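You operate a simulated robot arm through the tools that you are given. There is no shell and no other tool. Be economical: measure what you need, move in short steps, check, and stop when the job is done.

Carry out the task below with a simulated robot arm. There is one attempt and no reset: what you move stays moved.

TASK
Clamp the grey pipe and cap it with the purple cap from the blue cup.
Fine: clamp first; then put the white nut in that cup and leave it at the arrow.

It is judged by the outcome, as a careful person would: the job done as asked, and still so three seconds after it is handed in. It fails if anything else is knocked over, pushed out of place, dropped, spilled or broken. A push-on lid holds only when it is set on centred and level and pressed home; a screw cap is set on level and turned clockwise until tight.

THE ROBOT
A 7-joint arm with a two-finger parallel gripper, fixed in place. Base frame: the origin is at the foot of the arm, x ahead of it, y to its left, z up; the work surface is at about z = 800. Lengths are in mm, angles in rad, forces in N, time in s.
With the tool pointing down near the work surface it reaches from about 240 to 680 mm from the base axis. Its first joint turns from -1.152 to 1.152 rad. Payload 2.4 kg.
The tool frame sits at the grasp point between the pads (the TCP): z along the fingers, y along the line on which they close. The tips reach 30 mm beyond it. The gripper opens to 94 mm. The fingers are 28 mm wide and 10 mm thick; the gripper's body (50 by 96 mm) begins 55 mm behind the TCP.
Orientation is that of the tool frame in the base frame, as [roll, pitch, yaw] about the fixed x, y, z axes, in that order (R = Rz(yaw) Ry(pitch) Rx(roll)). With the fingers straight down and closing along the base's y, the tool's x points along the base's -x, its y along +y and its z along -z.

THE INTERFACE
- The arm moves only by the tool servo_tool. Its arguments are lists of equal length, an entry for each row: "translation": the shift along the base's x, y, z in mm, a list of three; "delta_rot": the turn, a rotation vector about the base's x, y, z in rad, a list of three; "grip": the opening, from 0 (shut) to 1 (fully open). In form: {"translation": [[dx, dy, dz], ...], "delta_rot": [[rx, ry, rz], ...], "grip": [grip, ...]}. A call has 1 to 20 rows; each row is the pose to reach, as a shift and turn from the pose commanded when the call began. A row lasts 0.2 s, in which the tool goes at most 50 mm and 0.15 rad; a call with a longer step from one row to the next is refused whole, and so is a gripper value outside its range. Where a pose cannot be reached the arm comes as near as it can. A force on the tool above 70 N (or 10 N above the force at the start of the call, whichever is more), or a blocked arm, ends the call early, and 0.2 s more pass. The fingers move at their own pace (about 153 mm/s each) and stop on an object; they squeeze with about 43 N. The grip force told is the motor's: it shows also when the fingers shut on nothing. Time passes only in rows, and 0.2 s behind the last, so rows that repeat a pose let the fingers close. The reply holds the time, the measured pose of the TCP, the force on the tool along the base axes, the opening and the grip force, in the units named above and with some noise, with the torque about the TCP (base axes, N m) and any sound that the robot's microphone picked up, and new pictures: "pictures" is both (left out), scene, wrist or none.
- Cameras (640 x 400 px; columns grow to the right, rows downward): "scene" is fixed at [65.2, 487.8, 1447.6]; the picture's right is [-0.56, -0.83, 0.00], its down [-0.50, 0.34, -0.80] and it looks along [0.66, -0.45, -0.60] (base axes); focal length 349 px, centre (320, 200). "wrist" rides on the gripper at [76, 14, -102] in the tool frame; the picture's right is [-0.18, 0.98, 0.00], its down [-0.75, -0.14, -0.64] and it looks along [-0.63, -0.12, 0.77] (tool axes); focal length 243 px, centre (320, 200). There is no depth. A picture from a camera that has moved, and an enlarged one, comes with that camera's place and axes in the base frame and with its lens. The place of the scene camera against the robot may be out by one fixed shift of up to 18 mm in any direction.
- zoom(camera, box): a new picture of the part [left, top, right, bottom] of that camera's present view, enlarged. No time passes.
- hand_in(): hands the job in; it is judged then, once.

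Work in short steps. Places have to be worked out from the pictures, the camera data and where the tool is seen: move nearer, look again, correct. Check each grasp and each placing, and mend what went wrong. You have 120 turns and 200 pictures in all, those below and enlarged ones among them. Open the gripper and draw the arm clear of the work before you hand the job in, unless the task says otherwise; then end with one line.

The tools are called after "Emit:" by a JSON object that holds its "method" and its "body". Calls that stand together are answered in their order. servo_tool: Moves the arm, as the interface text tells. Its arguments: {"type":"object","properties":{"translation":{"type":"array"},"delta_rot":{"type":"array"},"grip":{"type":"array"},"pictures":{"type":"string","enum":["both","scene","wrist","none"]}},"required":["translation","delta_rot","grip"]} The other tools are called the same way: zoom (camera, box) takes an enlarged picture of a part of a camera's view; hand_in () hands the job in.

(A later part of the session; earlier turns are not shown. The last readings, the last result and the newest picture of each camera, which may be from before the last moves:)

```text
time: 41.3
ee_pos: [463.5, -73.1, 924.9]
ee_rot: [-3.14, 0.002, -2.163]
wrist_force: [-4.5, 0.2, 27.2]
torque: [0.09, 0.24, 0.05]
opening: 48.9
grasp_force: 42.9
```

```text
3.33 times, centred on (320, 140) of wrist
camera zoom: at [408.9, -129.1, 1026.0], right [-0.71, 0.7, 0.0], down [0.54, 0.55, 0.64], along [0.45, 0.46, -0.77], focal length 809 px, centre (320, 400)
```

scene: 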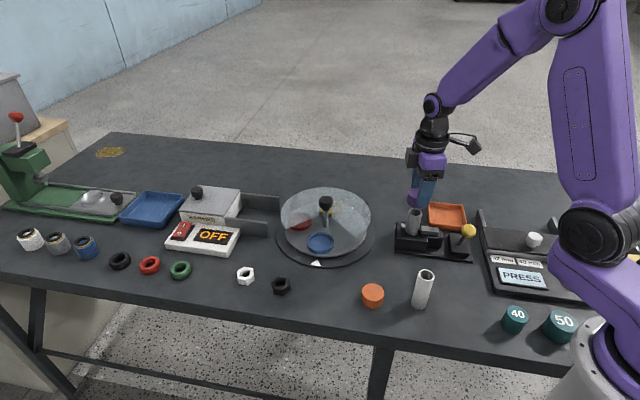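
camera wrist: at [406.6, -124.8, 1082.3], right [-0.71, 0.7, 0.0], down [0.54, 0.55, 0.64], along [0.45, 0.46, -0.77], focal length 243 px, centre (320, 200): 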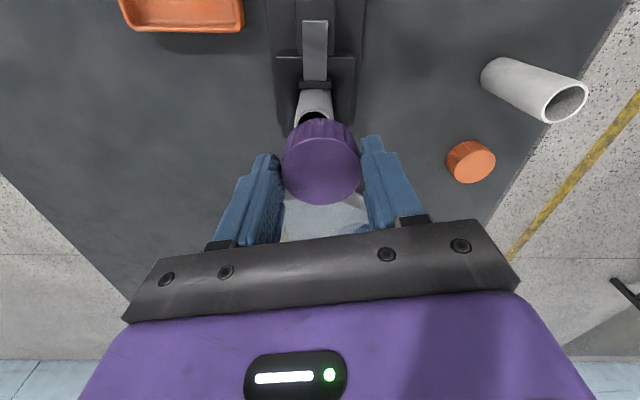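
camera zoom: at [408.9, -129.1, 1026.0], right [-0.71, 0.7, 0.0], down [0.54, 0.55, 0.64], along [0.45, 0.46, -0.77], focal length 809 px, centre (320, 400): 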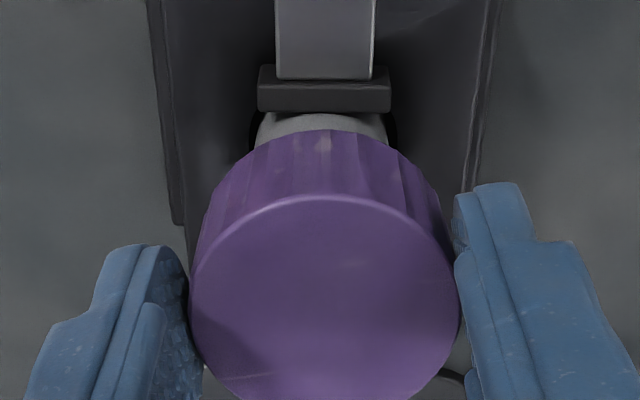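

Contact (27 N) with the cap ~18 mm down over the pipe. Press further to see if it goes home.

Emit:
{"method": "servo_tool", "body": {"translation": [[0, 0, -1.5], [0, 0, -3], [0, 0, -4.5], [0, 0, -6]], "delta_rot": [[0, 0, 0], [0, 0, 0], [0, 0, 0], [0, 0, 0]], "grip": [0.35, 0.35, 0.35, 0.35], "pictures": "none"}}

Emit:
{"method": "zoom", "body": {"camera": "scene", "box": [400, 190, 440, 240]}}

```text
time: 42.3
ee_pos: [464.1, -75.4, 918.1]
ee_rot: [-3.142, 0.003, -2.161]
wrist_force: [0.1, 1.3, 20.3]
torque: [0.09, -0.06, 0.0]
opening: 48.9
grasp_force: 43.5
```

```text
8.00 times, centred on (420, 215) of scene
camera zoom: at [64.9, 487.9, 1447.6], right [-0.56, -0.83, 0.0], down [-0.5, 0.34, -0.8], along [0.66, -0.45, -0.6], focal length 2791 px, centre (-480, 80)
```

zoom: 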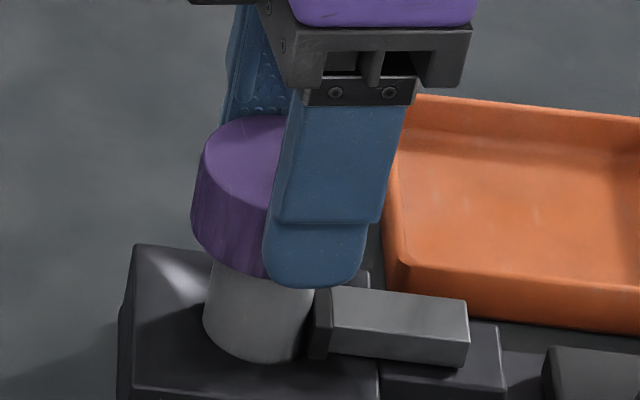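

The fingers slid 6 mm down the cap while it stayed put — a deeper grip now. I test a clockwise turn of 0.6 rad for thread engagement.

Emit:
{"method": "servo_tool", "body": {"translation": [[0, 0, 0], [0, 0, 0], [0, 0, 0], [0, 0, 0], [0, 0, 0], [0, 0, 0]], "delta_rot": [[0, 0, -0.1], [0, 0, -0.2], [0, 0, -0.3], [0, 0, -0.4], [0, 0, -0.5], [0, 0, -0.6]], "grip": [0.3, 0.3, 0.3, 0.3, 0.3, 0.3], "pictures": "none"}}

Emit:
{"method": "zoom", "body": {"camera": "scene", "box": [400, 190, 440, 240]}}

Emit:
{"method": "zoom", "body": {"camera": "wrist", "box": [260, 80, 380, 200]}}

```text
time: 43.7
ee_pos: [464.0, -75.5, 918.0]
ee_rot: [3.141, 0.001, -2.765]
wrist_force: [-0.8, -0.9, 3.9]
torque: [0.0, 0.0, -0.04]
opening: 48.7
grasp_force: 42.8
```

```text
8.00 times, centred on (420, 215) of scene
camera zoom: at [65.2, 487.8, 1447.6], right [-0.56, -0.83, 0.0], down [-0.5, 0.34, -0.8], along [0.66, -0.45, -0.6], focal length 2791 px, centre (-480, 80)
```

zoom: 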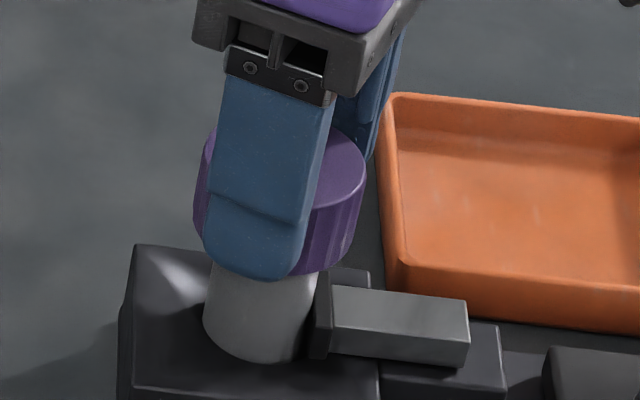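

```text
3.33 times, centred on (320, 140) of wrist
camera zoom: at [387.1, -89.4, 1020.2], right [-0.19, 0.98, 0.0], down [0.75, 0.15, 0.64], along [0.63, 0.12, -0.77], focal length 809 px, centre (320, 400)
```

zoom: 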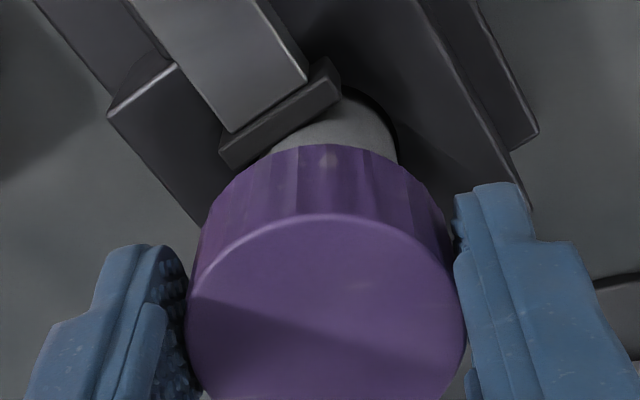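

The cap turned with the gripper, with little torque, and the down-force eased. Turn further clockwise with a slight downward bias and watch torque.

Emit:
{"method": "servo_tool", "body": {"translation": [[0, 0, -0.5], [0, 0, -1], [0, 0, -1.5], [0, 0, -2], [0, 0, -2.5], [0, 0, -3], [0, 0, -3], [0, 0, -3], [0, 0, -3]], "delta_rot": [[0, 0, -0.13], [0, 0, -0.26], [0, 0, -0.39], [0, 0, -0.52], [0, 0, -0.65], [0, 0, -0.78], [0, 0, -0.91], [0, 0, -1.04], [0, 0, -1.17]], "grip": [0.3, 0.3, 0.3, 0.3, 0.3, 0.3, 0.3, 0.3, 0.3], "pictures": "none"}}

Emit:
{"method": "zoom", "body": {"camera": "scene", "box": [400, 190, 440, 240]}}

Emit:
{"method": "zoom", "body": {"camera": "wrist", "box": [260, 80, 380, 200]}}

```text
time: 45.7
ee_pos: [462.1, -74.4, 913.6]
ee_rot: [-3.141, 0.0, 2.345]
wrist_force: [-1.4, 1.6, 15.1]
torque: [0.06, -0.01, -0.01]
opening: 48.7
grasp_force: 43.1
```

```text
8.00 times, centred on (420, 215) of scene
camera zoom: at [65.0, 487.8, 1447.6], right [-0.56, -0.83, 0.0], down [-0.5, 0.34, -0.8], along [0.66, -0.45, -0.6], focal length 2791 px, centre (-480, 80)
```

zoom: 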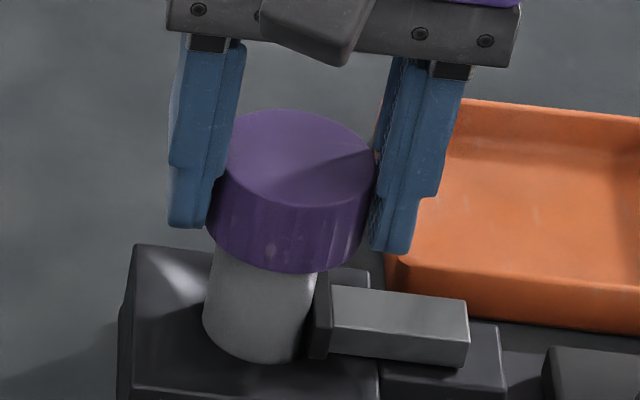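

```text
3.33 times, centred on (320, 140) of wrist
camera zoom: at [419.1, -10.4, 1015.8], right [0.83, 0.56, 0.0], down [0.43, -0.64, 0.64], along [0.36, -0.53, -0.77], focal length 809 px, centre (320, 400)
```

zoom: 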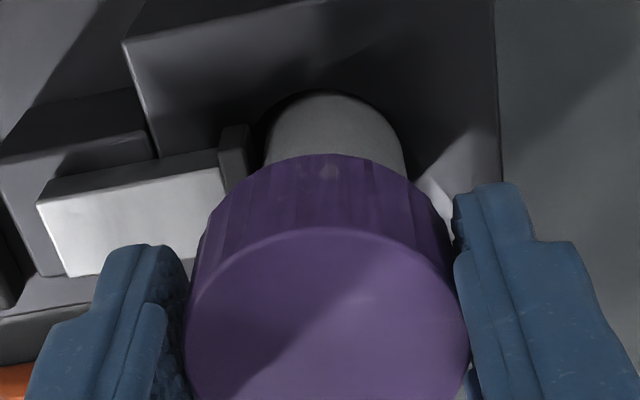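

No threading (no torque, no descent), so it's a push-on cap. I release, rise, close the fingers and press on its centre from above.

Emit:
{"method": "servo_tool", "body": {"translation": [[0, 0, 0], [0, 0, 0], [0, 0, 20], [0, 0, 50], [0, 0, 60], [0, 0, 60]], "delta_rot": [[0, 0, 0], [0, 0, 0], [0, 0, 0], [0, 0, 0], [0, 0, 0], [0, 0, 0]], "grip": [0.65, 0.8, 0.8, 0.5, 0, 0]}}

Emit:
{"method": "zoom", "body": {"camera": "scene", "box": [400, 180, 440, 240]}}

Emit:
{"method": "zoom", "body": {"camera": "wrist", "box": [240, 40, 400, 200]}}

```text
time: 47.1
ee_pos: [464.1, -74.3, 975.9]
ee_rot: [-3.141, 0.0, 2.351]
wrist_force: [-0.3, 0.0, -0.6]
torque: [-0.01, 0.03, 0.0]
opening: 0.2
grasp_force: 33.0
camera wrist: at [419.5, -10.5, 1077.4], right [0.83, 0.56, 0.0], down [0.43, -0.63, 0.64], along [0.36, -0.53, -0.77], focal length 243 px, centre (320, 200)
```

scene: 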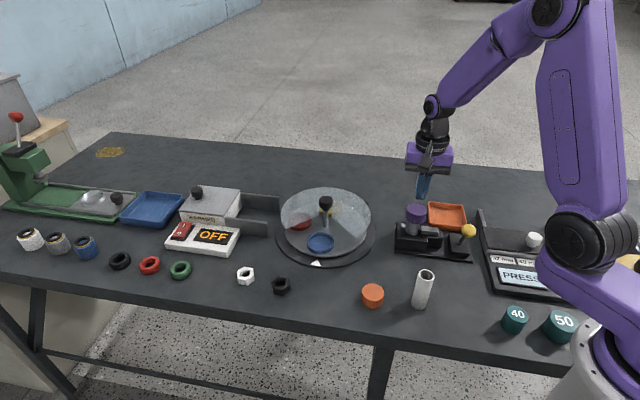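
wrist: 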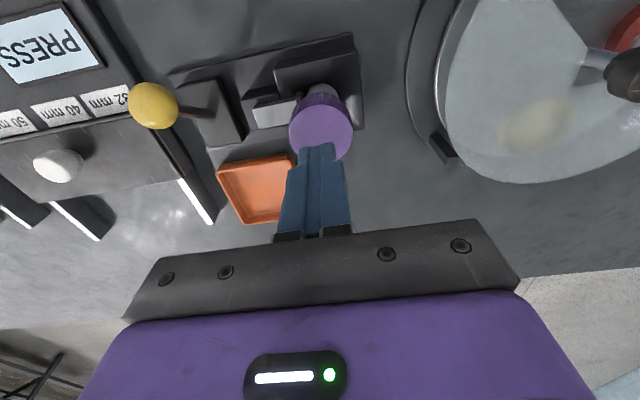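

```text
6.67 times, centred on (420, 210) of scene
camera zoom: at [65.2, 487.8, 1447.6], right [-0.56, -0.83, 0.0], down [-0.5, 0.34, -0.8], along [0.66, -0.45, -0.6], focal length 2326 px, centre (-347, 133)
```

zoom: 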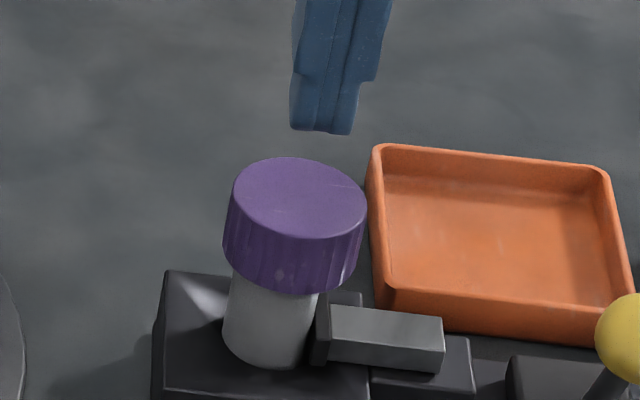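

```text
2.50 times, centred on (320, 120) of wrist
camera zoom: at [419.5, -10.5, 1077.4], right [0.83, 0.56, 0.0], down [0.43, -0.63, 0.64], along [0.36, -0.53, -0.77], focal length 606 px, centre (320, 400)
```

zoom: 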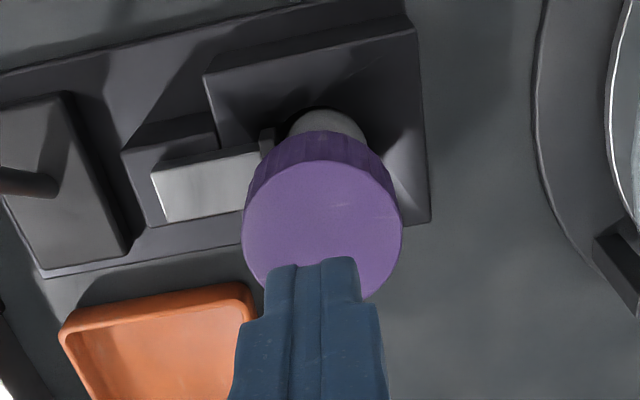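

Cap sits level; its top ≈ z 904 centred under the closed fingers within ~1.5 mm. I press straight down.

Emit:
{"method": "servo_tool", "body": {"translation": [[1, -1, -20], [1, -1, -36], [1, -1, -40], [1, -1, -42], [1, -1, -43.5], [1, -1, -45], [1, -1, -46.5], [1, -1, -48], [1, -1, -49.5], [1, -1, -51], [1, -1, -52.5]], "delta_rot": [[0, 0, 0], [0, 0, 0], [0, 0, 0], [0, 0, 0], [0, 0, 0], [0, 0, 0], [0, 0, 0], [0, 0, 0], [0, 0, 0], [0, 0, 0], [0, 0, 0]], "grip": [0, 0, 0, 0, 0, 0, 0, 0, 0, 0, 0], "pictures": "none"}}

Emit:
{"method": "zoom", "body": {"camera": "scene", "box": [400, 180, 440, 240]}}

```text
time: 48.0
ee_pos: [464.9, -75.8, 938.3]
ee_rot: [3.138, 0.007, 2.353]
wrist_force: [-7.7, 0.6, 25.8]
torque: [0.26, 0.46, 0.08]
opening: 0.3
grasp_force: 32.9
stopped in row 4: the force on the tool passed its limit at 78 N (the readings are from after the stop); the commanded pose is now the measured one
```

```text
6.67 times, centred on (420, 210) of scene
camera zoom: at [64.6, 487.8, 1447.6], right [-0.56, -0.83, 0.0], down [-0.5, 0.34, -0.8], along [0.66, -0.45, -0.6], focal length 2326 px, centre (-347, 133)
```

zoom: 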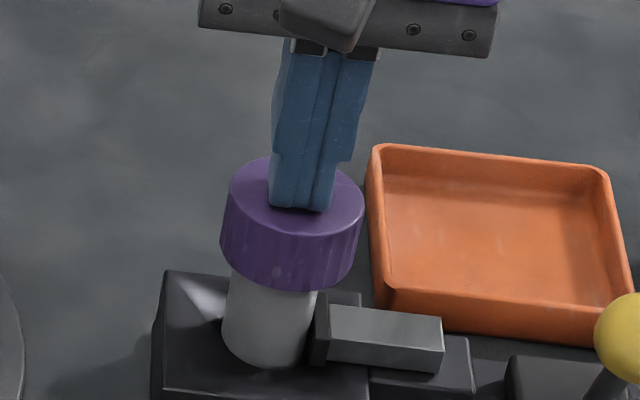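

Contact at cap top ≈ 908 (fast touch tripped the limit). I press more gradually from here.

Emit:
{"method": "servo_tool", "body": {"translation": [[0, 0, -0.7], [0, 0, -1.4], [0, 0, -2.1], [0, 0, -2.8], [0, 0, -3.5], [0, 0, -4.2], [0, 0, -4.9], [0, 0, -5.6], [0, 0, -6.3], [0, 0, -7], [0, 0, -7.7]], "delta_rot": [[0, 0, 0], [0, 0, 0], [0, 0, 0], [0, 0, 0], [0, 0, 0], [0, 0, 0], [0, 0, 0], [0, 0, 0], [0, 0, 0], [0, 0, 0], [0, 0, 0]], "grip": [0, 0, 0, 0, 0, 0, 0, 0, 0, 0, 0], "pictures": "none"}}

Emit:
{"method": "zoom", "body": {"camera": "scene", "box": [400, 180, 440, 240]}}

```text
time: 49.1
ee_pos: [466.3, -75.8, 939.4]
ee_rot: [3.134, 0.011, 2.352]
wrist_force: [-8.6, 1.2, 27.3]
torque: [0.25, 0.48, 0.04]
opening: 0.0
grasp_force: 33.2
stopped in row 5: the force on the tool passed its limit at 73 N (the readings are from after the stop); the commanded pose is now the measured one
```

```text
6.67 times, centred on (420, 210) of scene
camera zoom: at [64.6, 487.9, 1447.6], right [-0.56, -0.83, 0.0], down [-0.5, 0.34, -0.8], along [0.66, -0.45, -0.6], focal length 2326 px, centre (-347, 133)
```

zoom: 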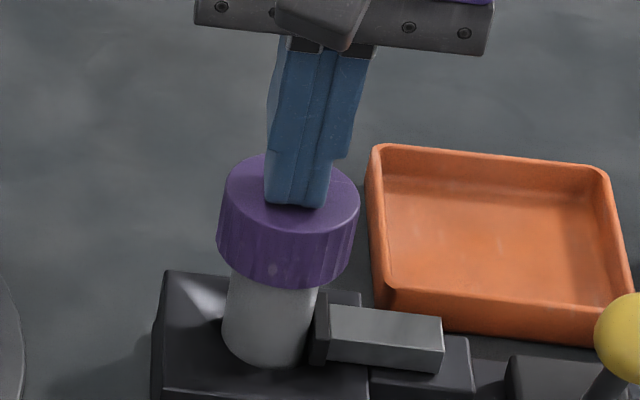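

The cap resists at 73 N and slipped sideways slightly rather than going down. I rise, relevel, and inspect how it sits.

Emit:
{"method": "servo_tool", "body": {"translation": [[0, 0, 10], [-5, 5, 40], [-15, 15, 70], [-25, 25, 90], [40, -45, 100], [40, -45, 100]], "delta_rot": [[0, 0, 0], [0.0024, 0.0131, 0], [0.0024, 0.0131, 0], [0.0024, 0.0131, 0], [0.0024, 0.0131, 0], [0.0024, 0.0131, 0]], "grip": [0, 0, 0, 0.6, 0.7, 0.7], "pictures": "none"}}

Emit:
{"method": "zoom", "body": {"camera": "scene", "box": [400, 190, 440, 240]}}

Emit:
{"method": "zoom", "body": {"camera": "wrist", "box": [260, 0, 380, 80]}}

```text
refused: row 5 steps farther than a row can; nothing moved
```

```text
8.00 times, centred on (420, 215) of scene
camera zoom: at [64.6, 487.9, 1447.6], right [-0.56, -0.83, 0.0], down [-0.5, 0.34, -0.8], along [0.66, -0.45, -0.6], focal length 2791 px, centre (-480, 80)
```

zoom: 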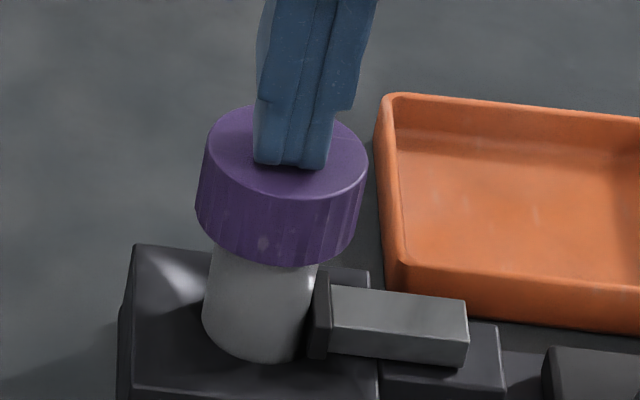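

```text
5.00 times, centred on (320, 40) of wrist
camera zoom: at [422.4, -10.7, 1040.6], right [0.83, 0.56, 0.01], down [0.42, -0.63, 0.65], along [0.37, -0.53, -0.76], focal length 1213 px, centre (320, 1000)
```

zoom: 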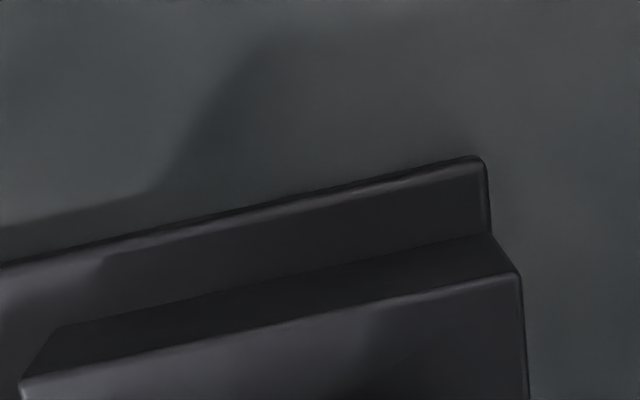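

Emit:
{"method": "servo_tool", "body": {"translation": [[0, 0, 10], [0, 0, 45], [15, -20, 62], [32, -45, 62], [32, -45, 62]], "delta_rot": [[0, 0, 0], [0.0024, 0.0131, 0], [0.0024, 0.0131, 0], [0.0024, 0.0131, 0], [0.0024, 0.0131, 0]], "grip": [0, 0, 0.3, 0.7, 0.7], "pictures": "none"}}

Emit:
{"method": "zoom", "body": {"camera": "scene", "box": [400, 190, 440, 240]}}

Emit:
{"method": "zoom", "body": {"camera": "wrist", "box": [260, 0, 380, 80]}}

```text
time: 50.3
ee_pos: [503.2, -122.0, 999.2]
ee_rot: [-3.139, -0.001, 2.351]
wrist_force: [0.0, -0.7, 0.5]
torque: [0.0, 0.0, -0.01]
opening: 66.0
grasp_force: 0.0
```

```text
8.00 times, centred on (420, 215) of scene
camera zoom: at [65.2, 487.8, 1447.6], right [-0.56, -0.83, 0.0], down [-0.5, 0.34, -0.8], along [0.66, -0.45, -0.6], focal length 2791 px, centre (-480, 80)
```

zoom: 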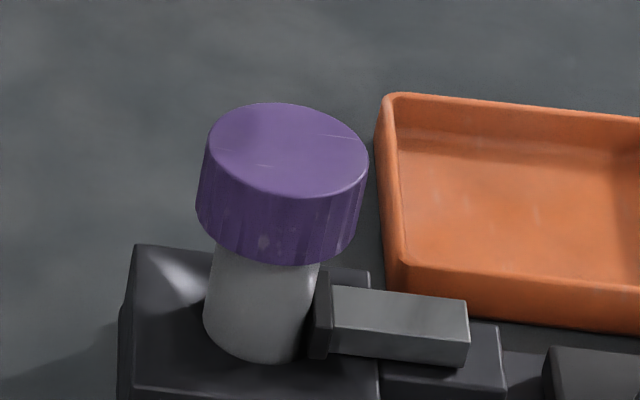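

```text
5.00 times, centred on (320, 40) of wrist
camera zoom: at [459.5, -57.0, 1101.8], right [0.83, 0.56, 0.0], down [0.43, -0.63, 0.64], along [0.36, -0.53, -0.77], focal length 1213 px, centre (320, 1000)
```

zoom: 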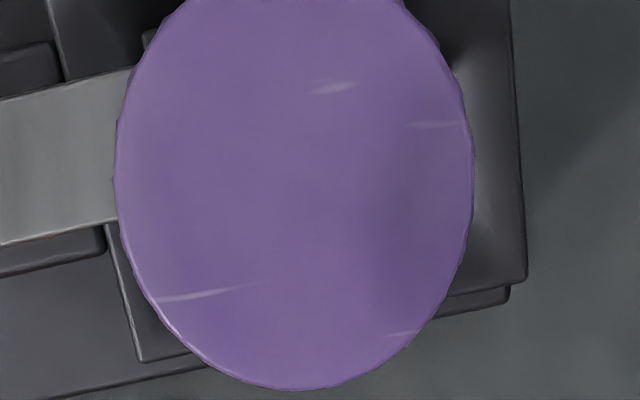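

By the same overhead method the pipe is at ≈(463.9,-71.8) and the cap at ≈(468.8,-76.5): my off-centre grip swung it ~7 mm off when I turned it. I regrasp the cap exactly on its centre, deeper.

Emit:
{"method": "servo_tool", "body": {"translation": [[-17, 22, 0], [-34, 44.4, 0], [-34, 44.4, -40], [-34, 44.4, -65], [-34, 44.4, -65]], "delta_rot": [[0, 0, 0], [0, 0, 0], [0, 0, 0], [0, 0, 0], [0, 0, 0]], "grip": [0.7, 0.7, 0.7, 0.7, 0.7], "pictures": "none"}}

Emit:
{"method": "zoom", "body": {"camera": "wrist", "box": [240, 80, 400, 220]}}

Emit:
{"method": "zoom", "body": {"camera": "scene", "box": [400, 190, 440, 240]}}

```text
time: 51.5
ee_pos: [466.6, -75.3, 933.8]
ee_rot: [-3.14, 0.0, 2.352]
wrist_force: [-0.9, 0.5, -0.2]
torque: [0.03, 0.02, -0.02]
opening: 65.7
grasp_force: 0.1
```

```text
2.86 times, centred on (320, 150) of wrist
camera zoom: at [423.4, -10.2, 1035.8], right [0.83, 0.56, 0.0], down [0.43, -0.63, 0.64], along [0.36, -0.53, -0.77], focal length 693 px, centre (320, 343)
```

zoom: 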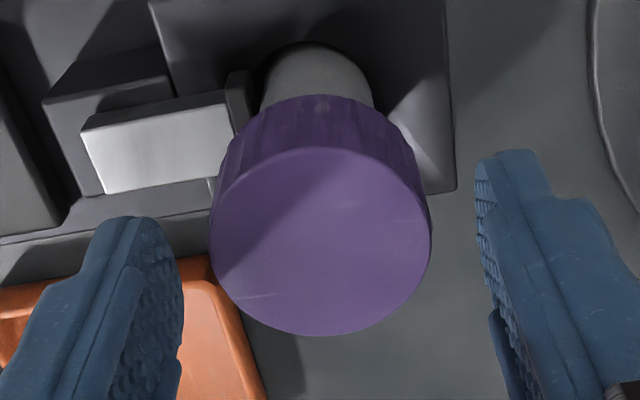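

```text
8.00 times, centred on (420, 215) of scene
camera zoom: at [65.2, 487.8, 1447.6], right [-0.56, -0.83, 0.0], down [-0.5, 0.34, -0.8], along [0.66, -0.45, -0.6], focal length 2791 px, centre (-480, 80)
```

zoom: 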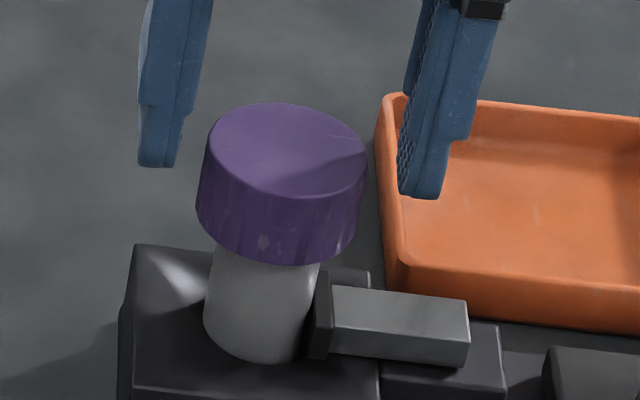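

Residual offset ≈3.7 mm inward; correct and go down for a deep, centred grip.

Emit:
{"method": "servo_tool", "body": {"translation": [[2.6, -2.6, 0], [2.6, -2.6, -10], [2.6, -2.6, -19], [2.6, -2.6, -19], [2.6, -2.6, -19], [2.6, -2.6, -19]], "delta_rot": [[0, 0, 0], [0, 0, 0], [0, 0, 0], [0, 0, 0], [0, 0, 0], [0, 0, 0]], "grip": [0.7, 0.7, 0.7, 0.35, 0.35, 0.35], "pictures": "none"}}

Emit:
{"method": "zoom", "body": {"camera": "wrist", "box": [240, 80, 400, 220]}}

Emit:
{"method": "zoom", "body": {"camera": "scene", "box": [400, 190, 440, 240]}}

```text
time: 52.9
ee_pos: [469.5, -78.3, 915.1]
ee_rot: [-3.141, 0.002, 2.35]
wrist_force: [-1.0, 1.0, 2.1]
torque: [0.06, 0.06, -0.04]
opening: 48.8
grasp_force: 42.9
```

```text
2.86 times, centred on (320, 150) of wrist
camera zoom: at [425.4, -13.9, 1017.4], right [0.83, 0.56, 0.0], down [0.43, -0.63, 0.64], along [0.36, -0.53, -0.77], focal length 693 px, centre (320, 343)
```

zoom: 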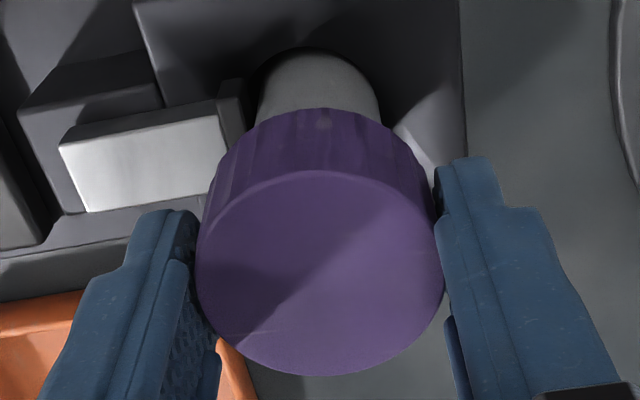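

```text
8.00 times, centred on (420, 215) of scene
camera zoom: at [65.2, 487.8, 1447.6], right [-0.56, -0.83, 0.0], down [-0.5, 0.34, -0.8], along [0.66, -0.45, -0.6], focal length 2791 px, centre (-480, 80)
```

zoom: 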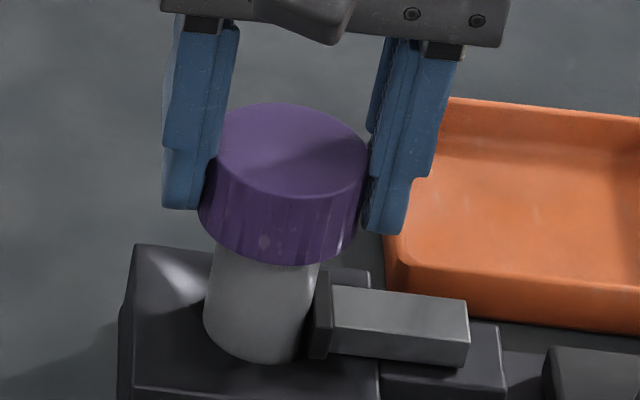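

Deep, centred grip. I shift the cap toward the pipe centre, slightly lifted, reading forces.

Emit:
{"method": "servo_tool", "body": {"translation": [[0, 0, 2], [-1.7, 1.8, 2], [-3.3, 3.7, 2], [-4.9, 5.5, 2], [-4.9, 5.5, 2]], "delta_rot": [[0, 0, 0], [0, 0, 0], [0, 0, 0], [0, 0, 0], [0, 0, 0]], "grip": [0.35, 0.35, 0.35, 0.35, 0.35], "pictures": "none"}}

Emit:
{"method": "zoom", "body": {"camera": "scene", "box": [400, 190, 440, 240]}}

Emit:
{"method": "zoom", "body": {"camera": "wrist", "box": [240, 80, 400, 220]}}

```text
time: 54.1
ee_pos: [464.5, -74.2, 918.3]
ee_rot: [-3.142, 0.0, 2.351]
wrist_force: [-0.1, -0.1, -0.1]
torque: [0.01, 0.01, 0.02]
opening: 49.0
grasp_force: 43.4
```

```text
8.00 times, centred on (420, 215) of scene
camera zoom: at [65.2, 487.8, 1447.6], right [-0.56, -0.83, 0.0], down [-0.5, 0.34, -0.8], along [0.66, -0.45, -0.6], focal length 2791 px, centre (-480, 80)
```

zoom: 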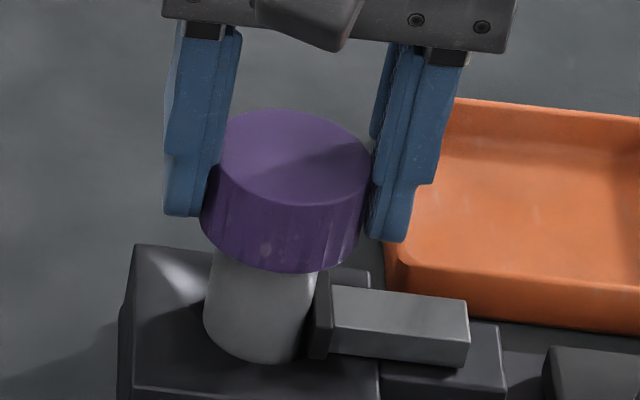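

```text
2.86 times, centred on (320, 150) of wrist
camera zoom: at [420.4, -9.0, 1020.2], right [0.83, 0.56, 0.0], down [0.43, -0.63, 0.64], along [0.36, -0.53, -0.77], focal length 693 px, centre (320, 343)
```

zoom: 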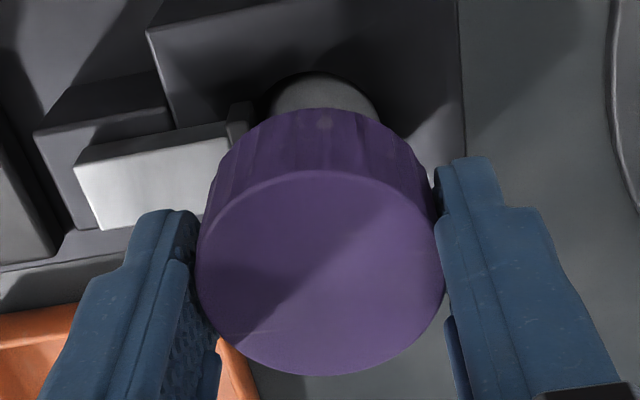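

No side force, so the skirt is loose around the pipe; views suggest ~1.9 mm more toward the right finger. Correct and lower gently with the grip.

Emit:
{"method": "servo_tool", "body": {"translation": [[1.35, 1.35, 0], [1.35, 1.35, -1], [1.35, 1.35, -2], [1.35, 1.35, -3], [1.35, 1.35, -4], [1.35, 1.35, -5], [1.35, 1.35, -6]], "delta_rot": [[0, 0, 0], [0, 0, 0], [0, 0, 0], [0, 0, 0], [0, 0, 0], [0, 0, 0], [0, 0, 0]], "grip": [0.35, 0.35, 0.35, 0.35, 0.35, 0.35, 0.35], "pictures": "none"}}

Emit:
{"method": "zoom", "body": {"camera": "scene", "box": [400, 190, 440, 240]}}

Emit:
{"method": "zoom", "body": {"camera": "wrist", "box": [240, 80, 400, 220]}}

```text
time: 55.7
ee_pos: [465.4, -72.3, 913.0]
ee_rot: [-3.141, 0.001, 2.351]
wrist_force: [-3.2, -0.6, 22.8]
torque: [-0.09, 0.09, 0.0]
opening: 49.0
grasp_force: 42.7
```

```text
8.00 times, centred on (420, 215) of scene
camera zoom: at [64.8, 487.8, 1447.6], right [-0.56, -0.83, 0.0], down [-0.5, 0.34, -0.8], along [0.66, -0.45, -0.6], focal length 2791 px, centre (-480, 80)
```

zoom: 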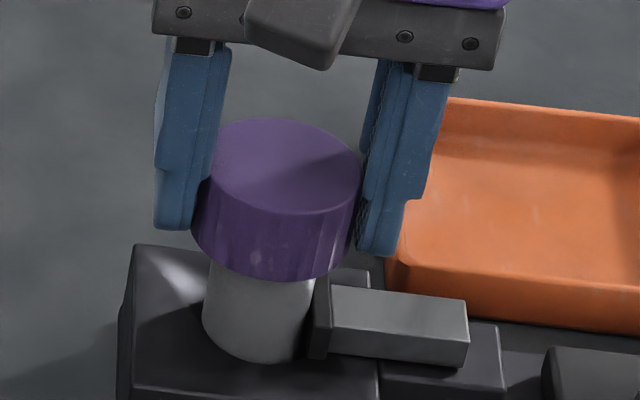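

```text
2.86 times, centred on (320, 150) of wrist
camera zoom: at [421.2, -7.4, 1014.5], right [0.83, 0.56, 0.0], down [0.43, -0.63, 0.64], along [0.36, -0.53, -0.77], focal length 693 px, centre (320, 343)
```

zoom: 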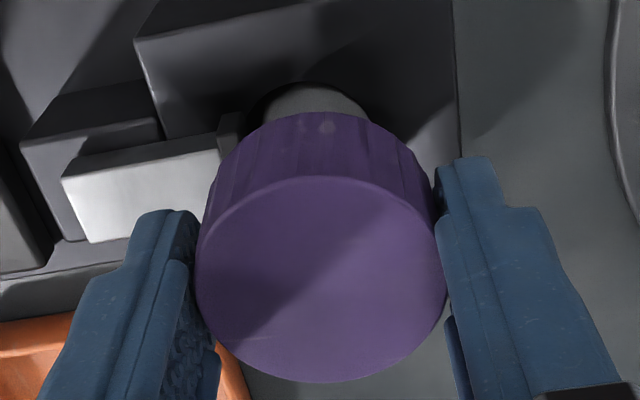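

Resting contact again, now centred. Turn clockwise about the cap's own axis, checking torque and descent.

Emit:
{"method": "servo_tool", "body": {"translation": [[0, 0, 0], [0, 0, 0], [0, 0, 0], [0, 0, 0], [0, 0, 0], [0, 0, 0], [0, 0, 0], [0, 0, 0]], "delta_rot": [[0, 0, -0.13], [0, 0, -0.26], [0, 0, -0.39], [0, 0, -0.52], [0, 0, -0.65], [0, 0, -0.78], [0, 0, -0.91], [0, 0, -1.04]], "grip": [0.35, 0.35, 0.35, 0.35, 0.35, 0.35, 0.35, 0.35], "pictures": "none"}}

Emit:
{"method": "zoom", "body": {"camera": "scene", "box": [400, 190, 440, 240]}}

Emit:
{"method": "zoom", "body": {"camera": "wrist", "box": [240, 80, 400, 220]}}

```text
time: 57.5
ee_pos: [465.2, -72.3, 912.6]
ee_rot: [-3.142, 0.0, 1.308]
wrist_force: [2.5, 0.3, 24.0]
torque: [-0.18, -0.03, 0.01]
opening: 48.8
grasp_force: 43.2
```

```text
8.00 times, centred on (420, 215) of scene
camera zoom: at [64.9, 487.8, 1447.6], right [-0.56, -0.83, 0.0], down [-0.5, 0.34, -0.8], along [0.66, -0.45, -0.6], focal length 2791 px, centre (-480, 80)
```

zoom: 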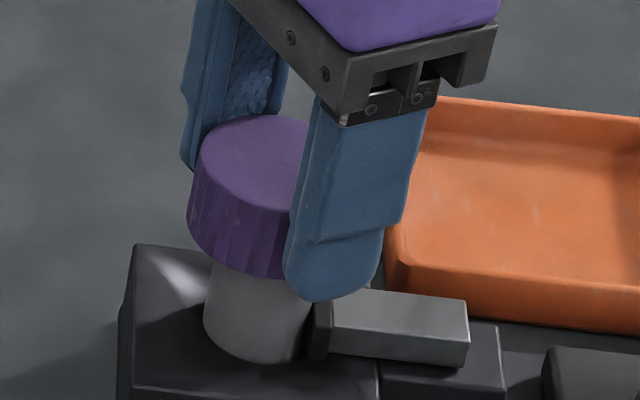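

```text
2.86 times, centred on (320, 150) of wrist
camera zoom: at [498.4, -2.2, 1014.2], right [0.9, -0.43, 0.0], down [-0.33, -0.69, 0.64], along [-0.28, -0.58, -0.77], focal length 693 px, centre (320, 343)
```

zoom: 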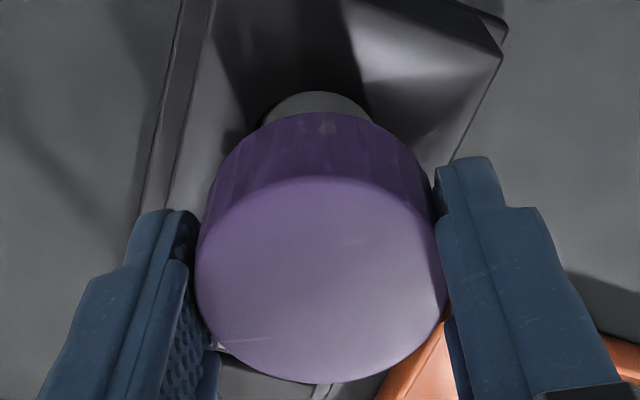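

It spins freely without drawing down, so it's not threaded — it must be pressed home while centred (my earlier press was 7 mm off). Small centring shift, then release and press with closed fingers.

Emit:
{"method": "servo_tool", "body": {"translation": [[-0.8, -0.3, 1], [-1.5, -0.5, 1], [-1.5, -0.5, 0.5], [-1.5, -0.5, 0.5], [-1.5, -0.5, 0.5], [-1.5, -0.5, 25], [-1.5, -0.5, 55], [-1.5, -0.5, 55], [-1.5, -0.5, 55]], "delta_rot": [[0, 0, 0], [0, 0, 0], [0, 0, 0], [0, 0, 0], [0, 0, 0], [0, 0, 0], [0, 0, 0], [0, 0, 0], [0, 0, 0]], "grip": [0.35, 0.35, 0.35, 0.7, 0.75, 0.75, 0.75, 0.3, 0], "pictures": "none"}}

Emit:
{"method": "zoom", "body": {"camera": "scene", "box": [400, 190, 440, 240]}}

Emit:
{"method": "zoom", "body": {"camera": "wrist", "box": [240, 60, 400, 180]}}

```text
time: 59.5
ee_pos: [464.8, -73.8, 965.9]
ee_rot: [-3.141, -0.003, 1.311]
wrist_force: [0.0, 0.4, -0.3]
torque: [0.02, 0.04, 0.01]
opening: 0.0
grasp_force: 32.5
```

```text
8.00 times, centred on (420, 215) of scene
camera zoom: at [65.2, 487.8, 1447.6], right [-0.56, -0.83, 0.0], down [-0.5, 0.34, -0.8], along [0.66, -0.45, -0.6], focal length 2791 px, centre (-480, 80)
```

zoom: 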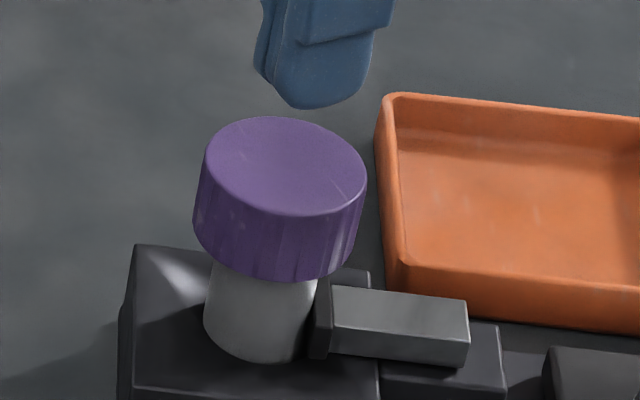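

```text
3.33 times, centred on (320, 120) of wrist
camera zoom: at [497.6, -3.1, 1068.2], right [0.9, -0.43, 0.0], down [-0.33, -0.69, 0.64], along [-0.28, -0.58, -0.77], focal length 809 px, centre (320, 467)
```

zoom: 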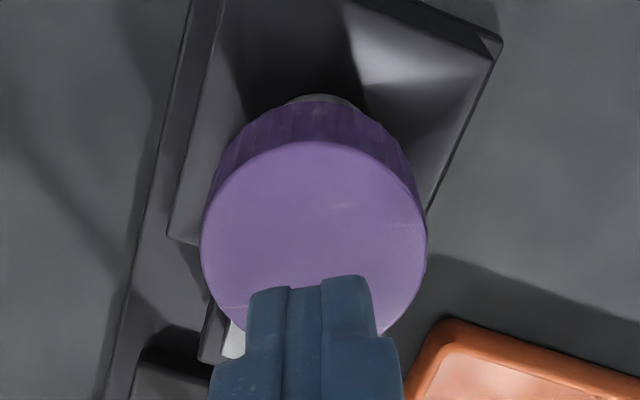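

Cap looks level and concentric in both views. Press down gradually at this spot.

Emit:
{"method": "servo_tool", "body": {"translation": [[-0.5, 1, -12], [-0.5, 1, -22], [-0.5, 1, -25], [-0.5, 1, -26], [-0.5, 1, -27], [-0.5, 1, -28], [-0.5, 1, -29], [-0.5, 1, -30], [-0.5, 1, -31], [-0.5, 1, -32], [-0.5, 1, -33], [-0.5, 1, -34], [-0.5, 1, -35], [-0.5, 1, -36]], "delta_rot": [[0, 0, 0], [0, 0, 0], [0, 0, 0], [0, 0, 0], [0, 0, 0], [0, 0, 0], [0, 0, 0], [0, 0, 0], [0, 0, 0], [0, 0, 0], [0, 0, 0], [0, 0, 0], [0, 0, 0], [0, 0, 0]], "grip": [0, 0, 0, 0, 0, 0, 0, 0, 0, 0, 0, 0, 0, 0], "pictures": "none"}}

Emit:
{"method": "zoom", "body": {"camera": "scene", "box": [400, 190, 440, 240]}}

```text
time: 61.9
ee_pos: [468.6, -72.1, 939.2]
ee_rot: [3.13, 0.0, 1.314]
wrist_force: [-4.7, -1.1, 21.8]
torque: [0.03, 0.16, 0.04]
opening: 0.0
grasp_force: 32.7
stopped in row 12: the force on the tool passed its limit at 73 N (the readings are from after the stop); the commanded pose is now the measured one
```

```text
8.00 times, centred on (420, 215) of scene
camera zoom: at [64.8, 487.8, 1447.6], right [-0.56, -0.83, 0.0], down [-0.5, 0.34, -0.8], along [0.66, -0.45, -0.6], focal length 2791 px, centre (-480, 80)
```

zoom: 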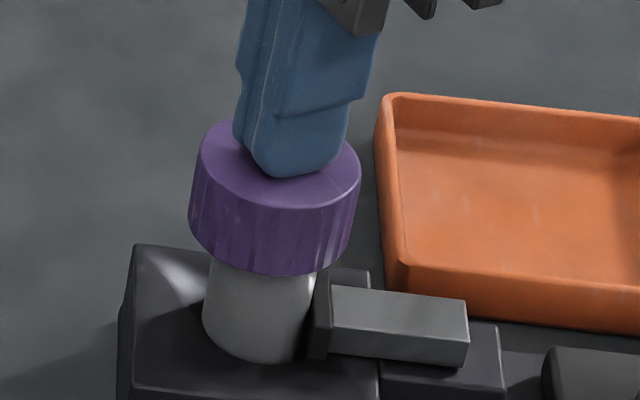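

73 N again without descent and the tool skated ~4 mm. I rise, relevel and open, to regrip the cap and feel for the pipe's true centre inside the skirt.

Emit:
{"method": "servo_tool", "body": {"translation": [[0, 0, 8], [-3, 0, 25], [-3, 0, 25], [-3, 0, 25]], "delta_rot": [[0, 0, 0], [0.003, 0.0112, 0], [0.003, 0.0112, 0], [0.003, 0.0112, 0]], "grip": [0, 0.4, 0.7, 0.7], "pictures": "none"}}

Emit:
{"method": "zoom", "body": {"camera": "wrist", "box": [240, 60, 400, 200]}}

Emit:
{"method": "zoom", "body": {"camera": "scene", "box": [400, 190, 440, 240]}}

```text
time: 62.9
ee_pos: [462.6, -72.8, 962.4]
ee_rot: [-3.14, -0.001, 1.313]
wrist_force: [-0.4, 0.2, -0.2]
torque: [-0.01, 0.04, 0.03]
opening: 65.9
grasp_force: 0.2
```

```text
2.86 times, centred on (320, 130) of wrist
camera zoom: at [496.2, -2.4, 1065.5], right [0.9, -0.43, 0.0], down [-0.33, -0.69, 0.64], along [-0.28, -0.58, -0.77], focal length 693 px, centre (320, 400)
```

zoom: 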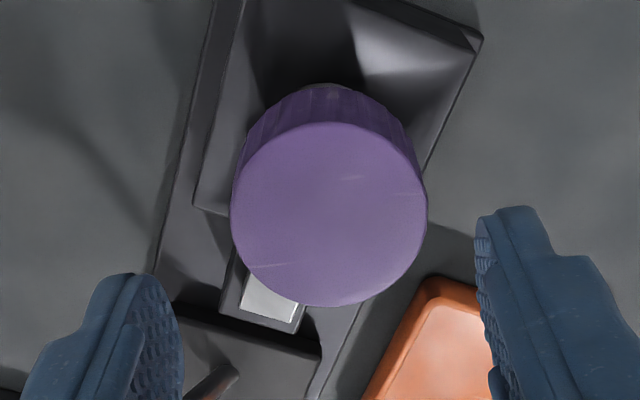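

```text
8.00 times, centred on (420, 215) of scene
camera zoom: at [65.2, 487.8, 1447.6], right [-0.56, -0.83, 0.0], down [-0.5, 0.34, -0.8], along [0.66, -0.45, -0.6], focal length 2791 px, centre (-480, 80)
```

zoom: 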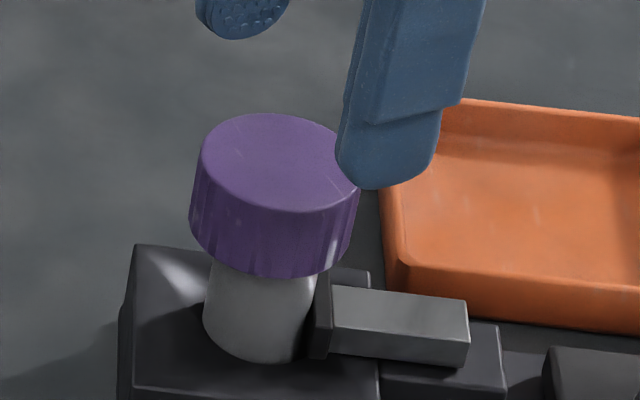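

Cap now at ≈(466,-71.6), 2 mm from the pipe axis. Grip it centred and deep.

Emit:
{"method": "servo_tool", "body": {"translation": [[2.7, 0.6, -20], [2.7, 0.6, -40], [2.7, 0.6, -48], [2.7, 0.6, -48], [2.7, 0.6, -48], [2.7, 0.6, -48]], "delta_rot": [[0, 0, 0], [0, 0, 0], [0, 0, 0], [0, 0, 0], [0, 0, 0], [0, 0, 0]], "grip": [0.7, 0.7, 0.7, 0.35, 0.35, 0.35], "pictures": "none"}}

Emit:
{"method": "servo_tool", "body": {"translation": [[-2, 0.5, 1], [-4, 1, 1], [-6, 1.5, 1], [-8, 2, 1]], "delta_rot": [[0, 0, 0], [0, 0, 0], [0, 0, 0], [0, 0, 0]], "grip": [0.35, 0.35, 0.35, 0.35], "pictures": "none"}}

```text
time: 64.3
ee_pos: [465.1, -73.4, 915.4]
ee_rot: [3.141, 0.001, 1.312]
wrist_force: [0.1, -0.6, 0.7]
torque: [-0.04, -0.05, 0.0]
opening: 48.9
grasp_force: 42.7
```

```text
time: 65.3
ee_pos: [459.3, -70.5, 917.1]
ee_rot: [3.14, 0.0, 1.311]
wrist_force: [3.2, -3.4, 2.9]
torque: [-0.12, -0.14, 0.02]
opening: 48.8
grasp_force: 43.2
```

A slight side force appears around x≈459. Push 2 mm more, then go to the other side.

Emit:
{"method": "servo_tool", "body": {"translation": [[-1, 0.25, 0], [-2, 0.5, 0], [-3, 0.75, 0]], "delta_rot": [[0, 0, 0], [0, 0, 0], [0, 0, 0]], "grip": [0.35, 0.35, 0.35], "pictures": "none"}}

Emit:
{"method": "servo_tool", "body": {"translation": [[3, -0.75, 0], [6, -1.5, 0], [9, -2.25, 0], [12, -3, 0], [14, -3.5, 0]], "delta_rot": [[0, 0, 0], [0, 0, 0], [0, 0, 0], [0, 0, 0], [0, 0, 0]], "grip": [0.35, 0.35, 0.35, 0.35, 0.35], "pictures": "none"}}

```text
time: 66.1
ee_pos: [456.4, -69.5, 917.0]
ee_rot: [3.137, 0.0, 1.312]
wrist_force: [10.8, -5.0, 16.1]
torque: [-0.37, -0.57, 0.05]
opening: 48.9
grasp_force: 43.7
```

```text
time: 67.3
ee_pos: [467.3, -71.8, 916.0]
ee_rot: [-3.138, 0.001, 1.312]
wrist_force: [0.0, 0.1, 0.3]
torque: [0.01, 0.0, 0.03]
opening: 49.1
grasp_force: 42.7
```

Emit:
{"method": "servo_tool", "body": {"translation": [[2, -0.5, 0], [3.5, -0.9, 0], [5, -1.25, 0]], "delta_rot": [[0, 0, 0], [0, 0, 0], [0, 0, 0]], "grip": [0.35, 0.35, 0.35], "pictures": "none"}}

Emit:
{"method": "zoom", "body": {"camera": "scene", "box": [400, 190, 440, 240]}}

```text
time: 68.1
ee_pos: [471.4, -74.4, 915.2]
ee_rot: [-3.137, 0.0, 1.311]
wrist_force: [-12.1, -0.3, 16.8]
torque: [-0.04, 0.64, -0.01]
opening: 48.6
grasp_force: 43.0
```

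```text
8.00 times, centred on (420, 215) of scene
camera zoom: at [64.6, 487.8, 1447.7], right [-0.56, -0.83, 0.0], down [-0.5, 0.34, -0.8], along [0.66, -0.45, -0.6], focal length 2791 px, centre (-480, 80)
```

zoom: 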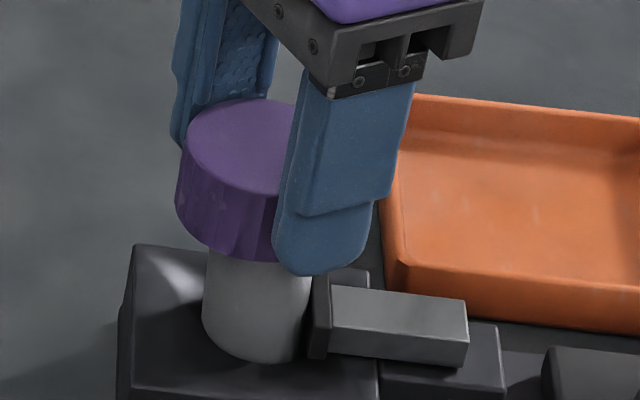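

Walls felt symmetrically at about -11 and +8 mm: centre lies 9.5 mm back from here. I go there and probe the perpendicular direction.

Emit:
{"method": "servo_tool", "body": {"translation": [[-4, 1, 0], [-9.5, 2.4, 0], [-8.7, 5.3, 0.5], [-7.9, 8.2, 0.5], [-7.4, 10.2, 0.5]], "delta_rot": [[0, 0, 0], [0, 0, 0], [0, 0, 0], [0, 0, 0], [0, 0, 0]], "grip": [0.35, 0.35, 0.35, 0.35, 0.35], "pictures": "none"}}

Emit:
{"method": "servo_tool", "body": {"translation": [[0.2, 1, 0], [0.5, 2, 0]], "delta_rot": [[0, 0, 0], [0, 0, 0]], "grip": [0.35, 0.35], "pictures": "none"}}

```text
time: 69.3
ee_pos: [465.2, -64.9, 916.5]
ee_rot: [-3.141, 0.0, 1.311]
wrist_force: [-3.9, -9.2, 12.2]
torque: [-0.48, 0.17, -0.01]
opening: 48.7
grasp_force: 43.3
```

```text
time: 69.9
ee_pos: [465.4, -62.5, 916.9]
ee_rot: [3.14, 0.0, 1.312]
wrist_force: [-4.6, -16.0, 13.2]
torque: [-0.63, 0.2, 0.07]
opening: 48.5
grasp_force: 43.1
```

Emit:
{"method": "servo_tool", "body": {"translation": [[-1, -4, 0], [-2, -8, 0], [-3, -12, 0], [-4, -15.5, 0], [-4.6, -17.4, 0]], "delta_rot": [[0, 0, 0], [0, 0, 0], [0, 0, 0], [0, 0, 0], [0, 0, 0]], "grip": [0.35, 0.35, 0.35, 0.35, 0.35], "pictures": "none"}}

Emit:
{"method": "servo_tool", "body": {"translation": [[-0.4, -1.5, 0], [-0.7, -3, 0]], "delta_rot": [[0, 0, 0], [0, 0, 0]], "grip": [0.35, 0.35], "pictures": "none"}}

```text
time: 71.1
ee_pos: [461.7, -78.6, 915.2]
ee_rot: [-3.139, 0.0, 1.311]
wrist_force: [2.2, 2.9, -0.8]
torque: [0.1, -0.08, -0.04]
opening: 48.4
grasp_force: 43.2
```

```text
time: 71.7
ee_pos: [461.1, -79.8, 916.9]
ee_rot: [-3.141, 0.001, 1.312]
wrist_force: [3.7, 8.0, 1.2]
torque: [0.25, -0.07, 0.02]
opening: 48.5
grasp_force: 43.1
```

The pipe's centre is about 10 mm back along this line. I centre the cap there, release, and swing the gripper back counter-clockwise for a long clockwise turn.

Emit:
{"method": "servo_tool", "body": {"translation": [[1.3, 4.8, 0], [2.5, 9.7, 0], [2.5, 9.7, -1], [2.5, 9.7, -1], [2.5, 9.7, -1]], "delta_rot": [[0, 0, 0], [0, 0, 0], [0, 0, 0], [0, 0, 0], [0, 0, 0]], "grip": [0.35, 0.35, 0.35, 0.35, 0.35], "pictures": "none"}}

Emit:
{"method": "zoom", "body": {"camera": "scene", "box": [400, 190, 440, 240]}}

Emit:
{"method": "zoom", "body": {"camera": "wrist", "box": [240, 80, 400, 220]}}

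```text
time: 72.9
ee_pos: [464.6, -72.3, 914.1]
ee_rot: [-3.14, 0.001, 1.312]
wrist_force: [0.4, 0.4, -0.1]
torque: [-0.02, 0.02, -0.01]
opening: 48.6
grasp_force: 43.1
```

```text
8.00 times, centred on (420, 215) of scene
camera zoom: at [65.2, 487.8, 1447.6], right [-0.56, -0.83, 0.0], down [-0.5, 0.34, -0.8], along [0.66, -0.45, -0.6], focal length 2791 px, centre (-480, 80)
```

zoom: 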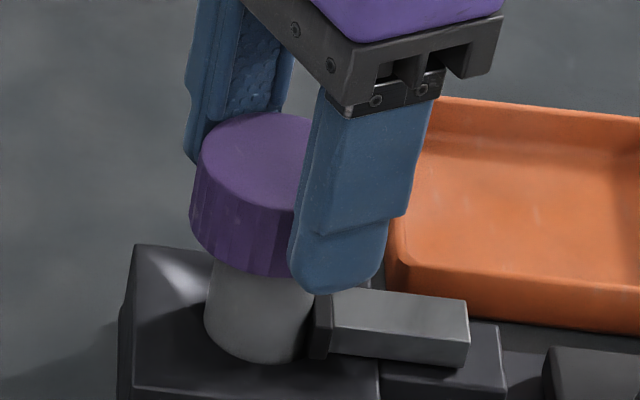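

```text
2.86 times, centred on (320, 150) of wrist
camera zoom: at [497.4, -1.9, 1017.7], right [0.9, -0.43, 0.0], down [-0.33, -0.69, 0.64], along [-0.28, -0.58, -0.77], focal length 693 px, centre (320, 343)
```

zoom: 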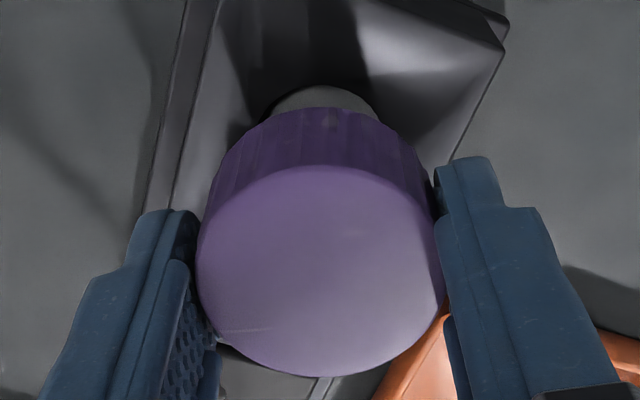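

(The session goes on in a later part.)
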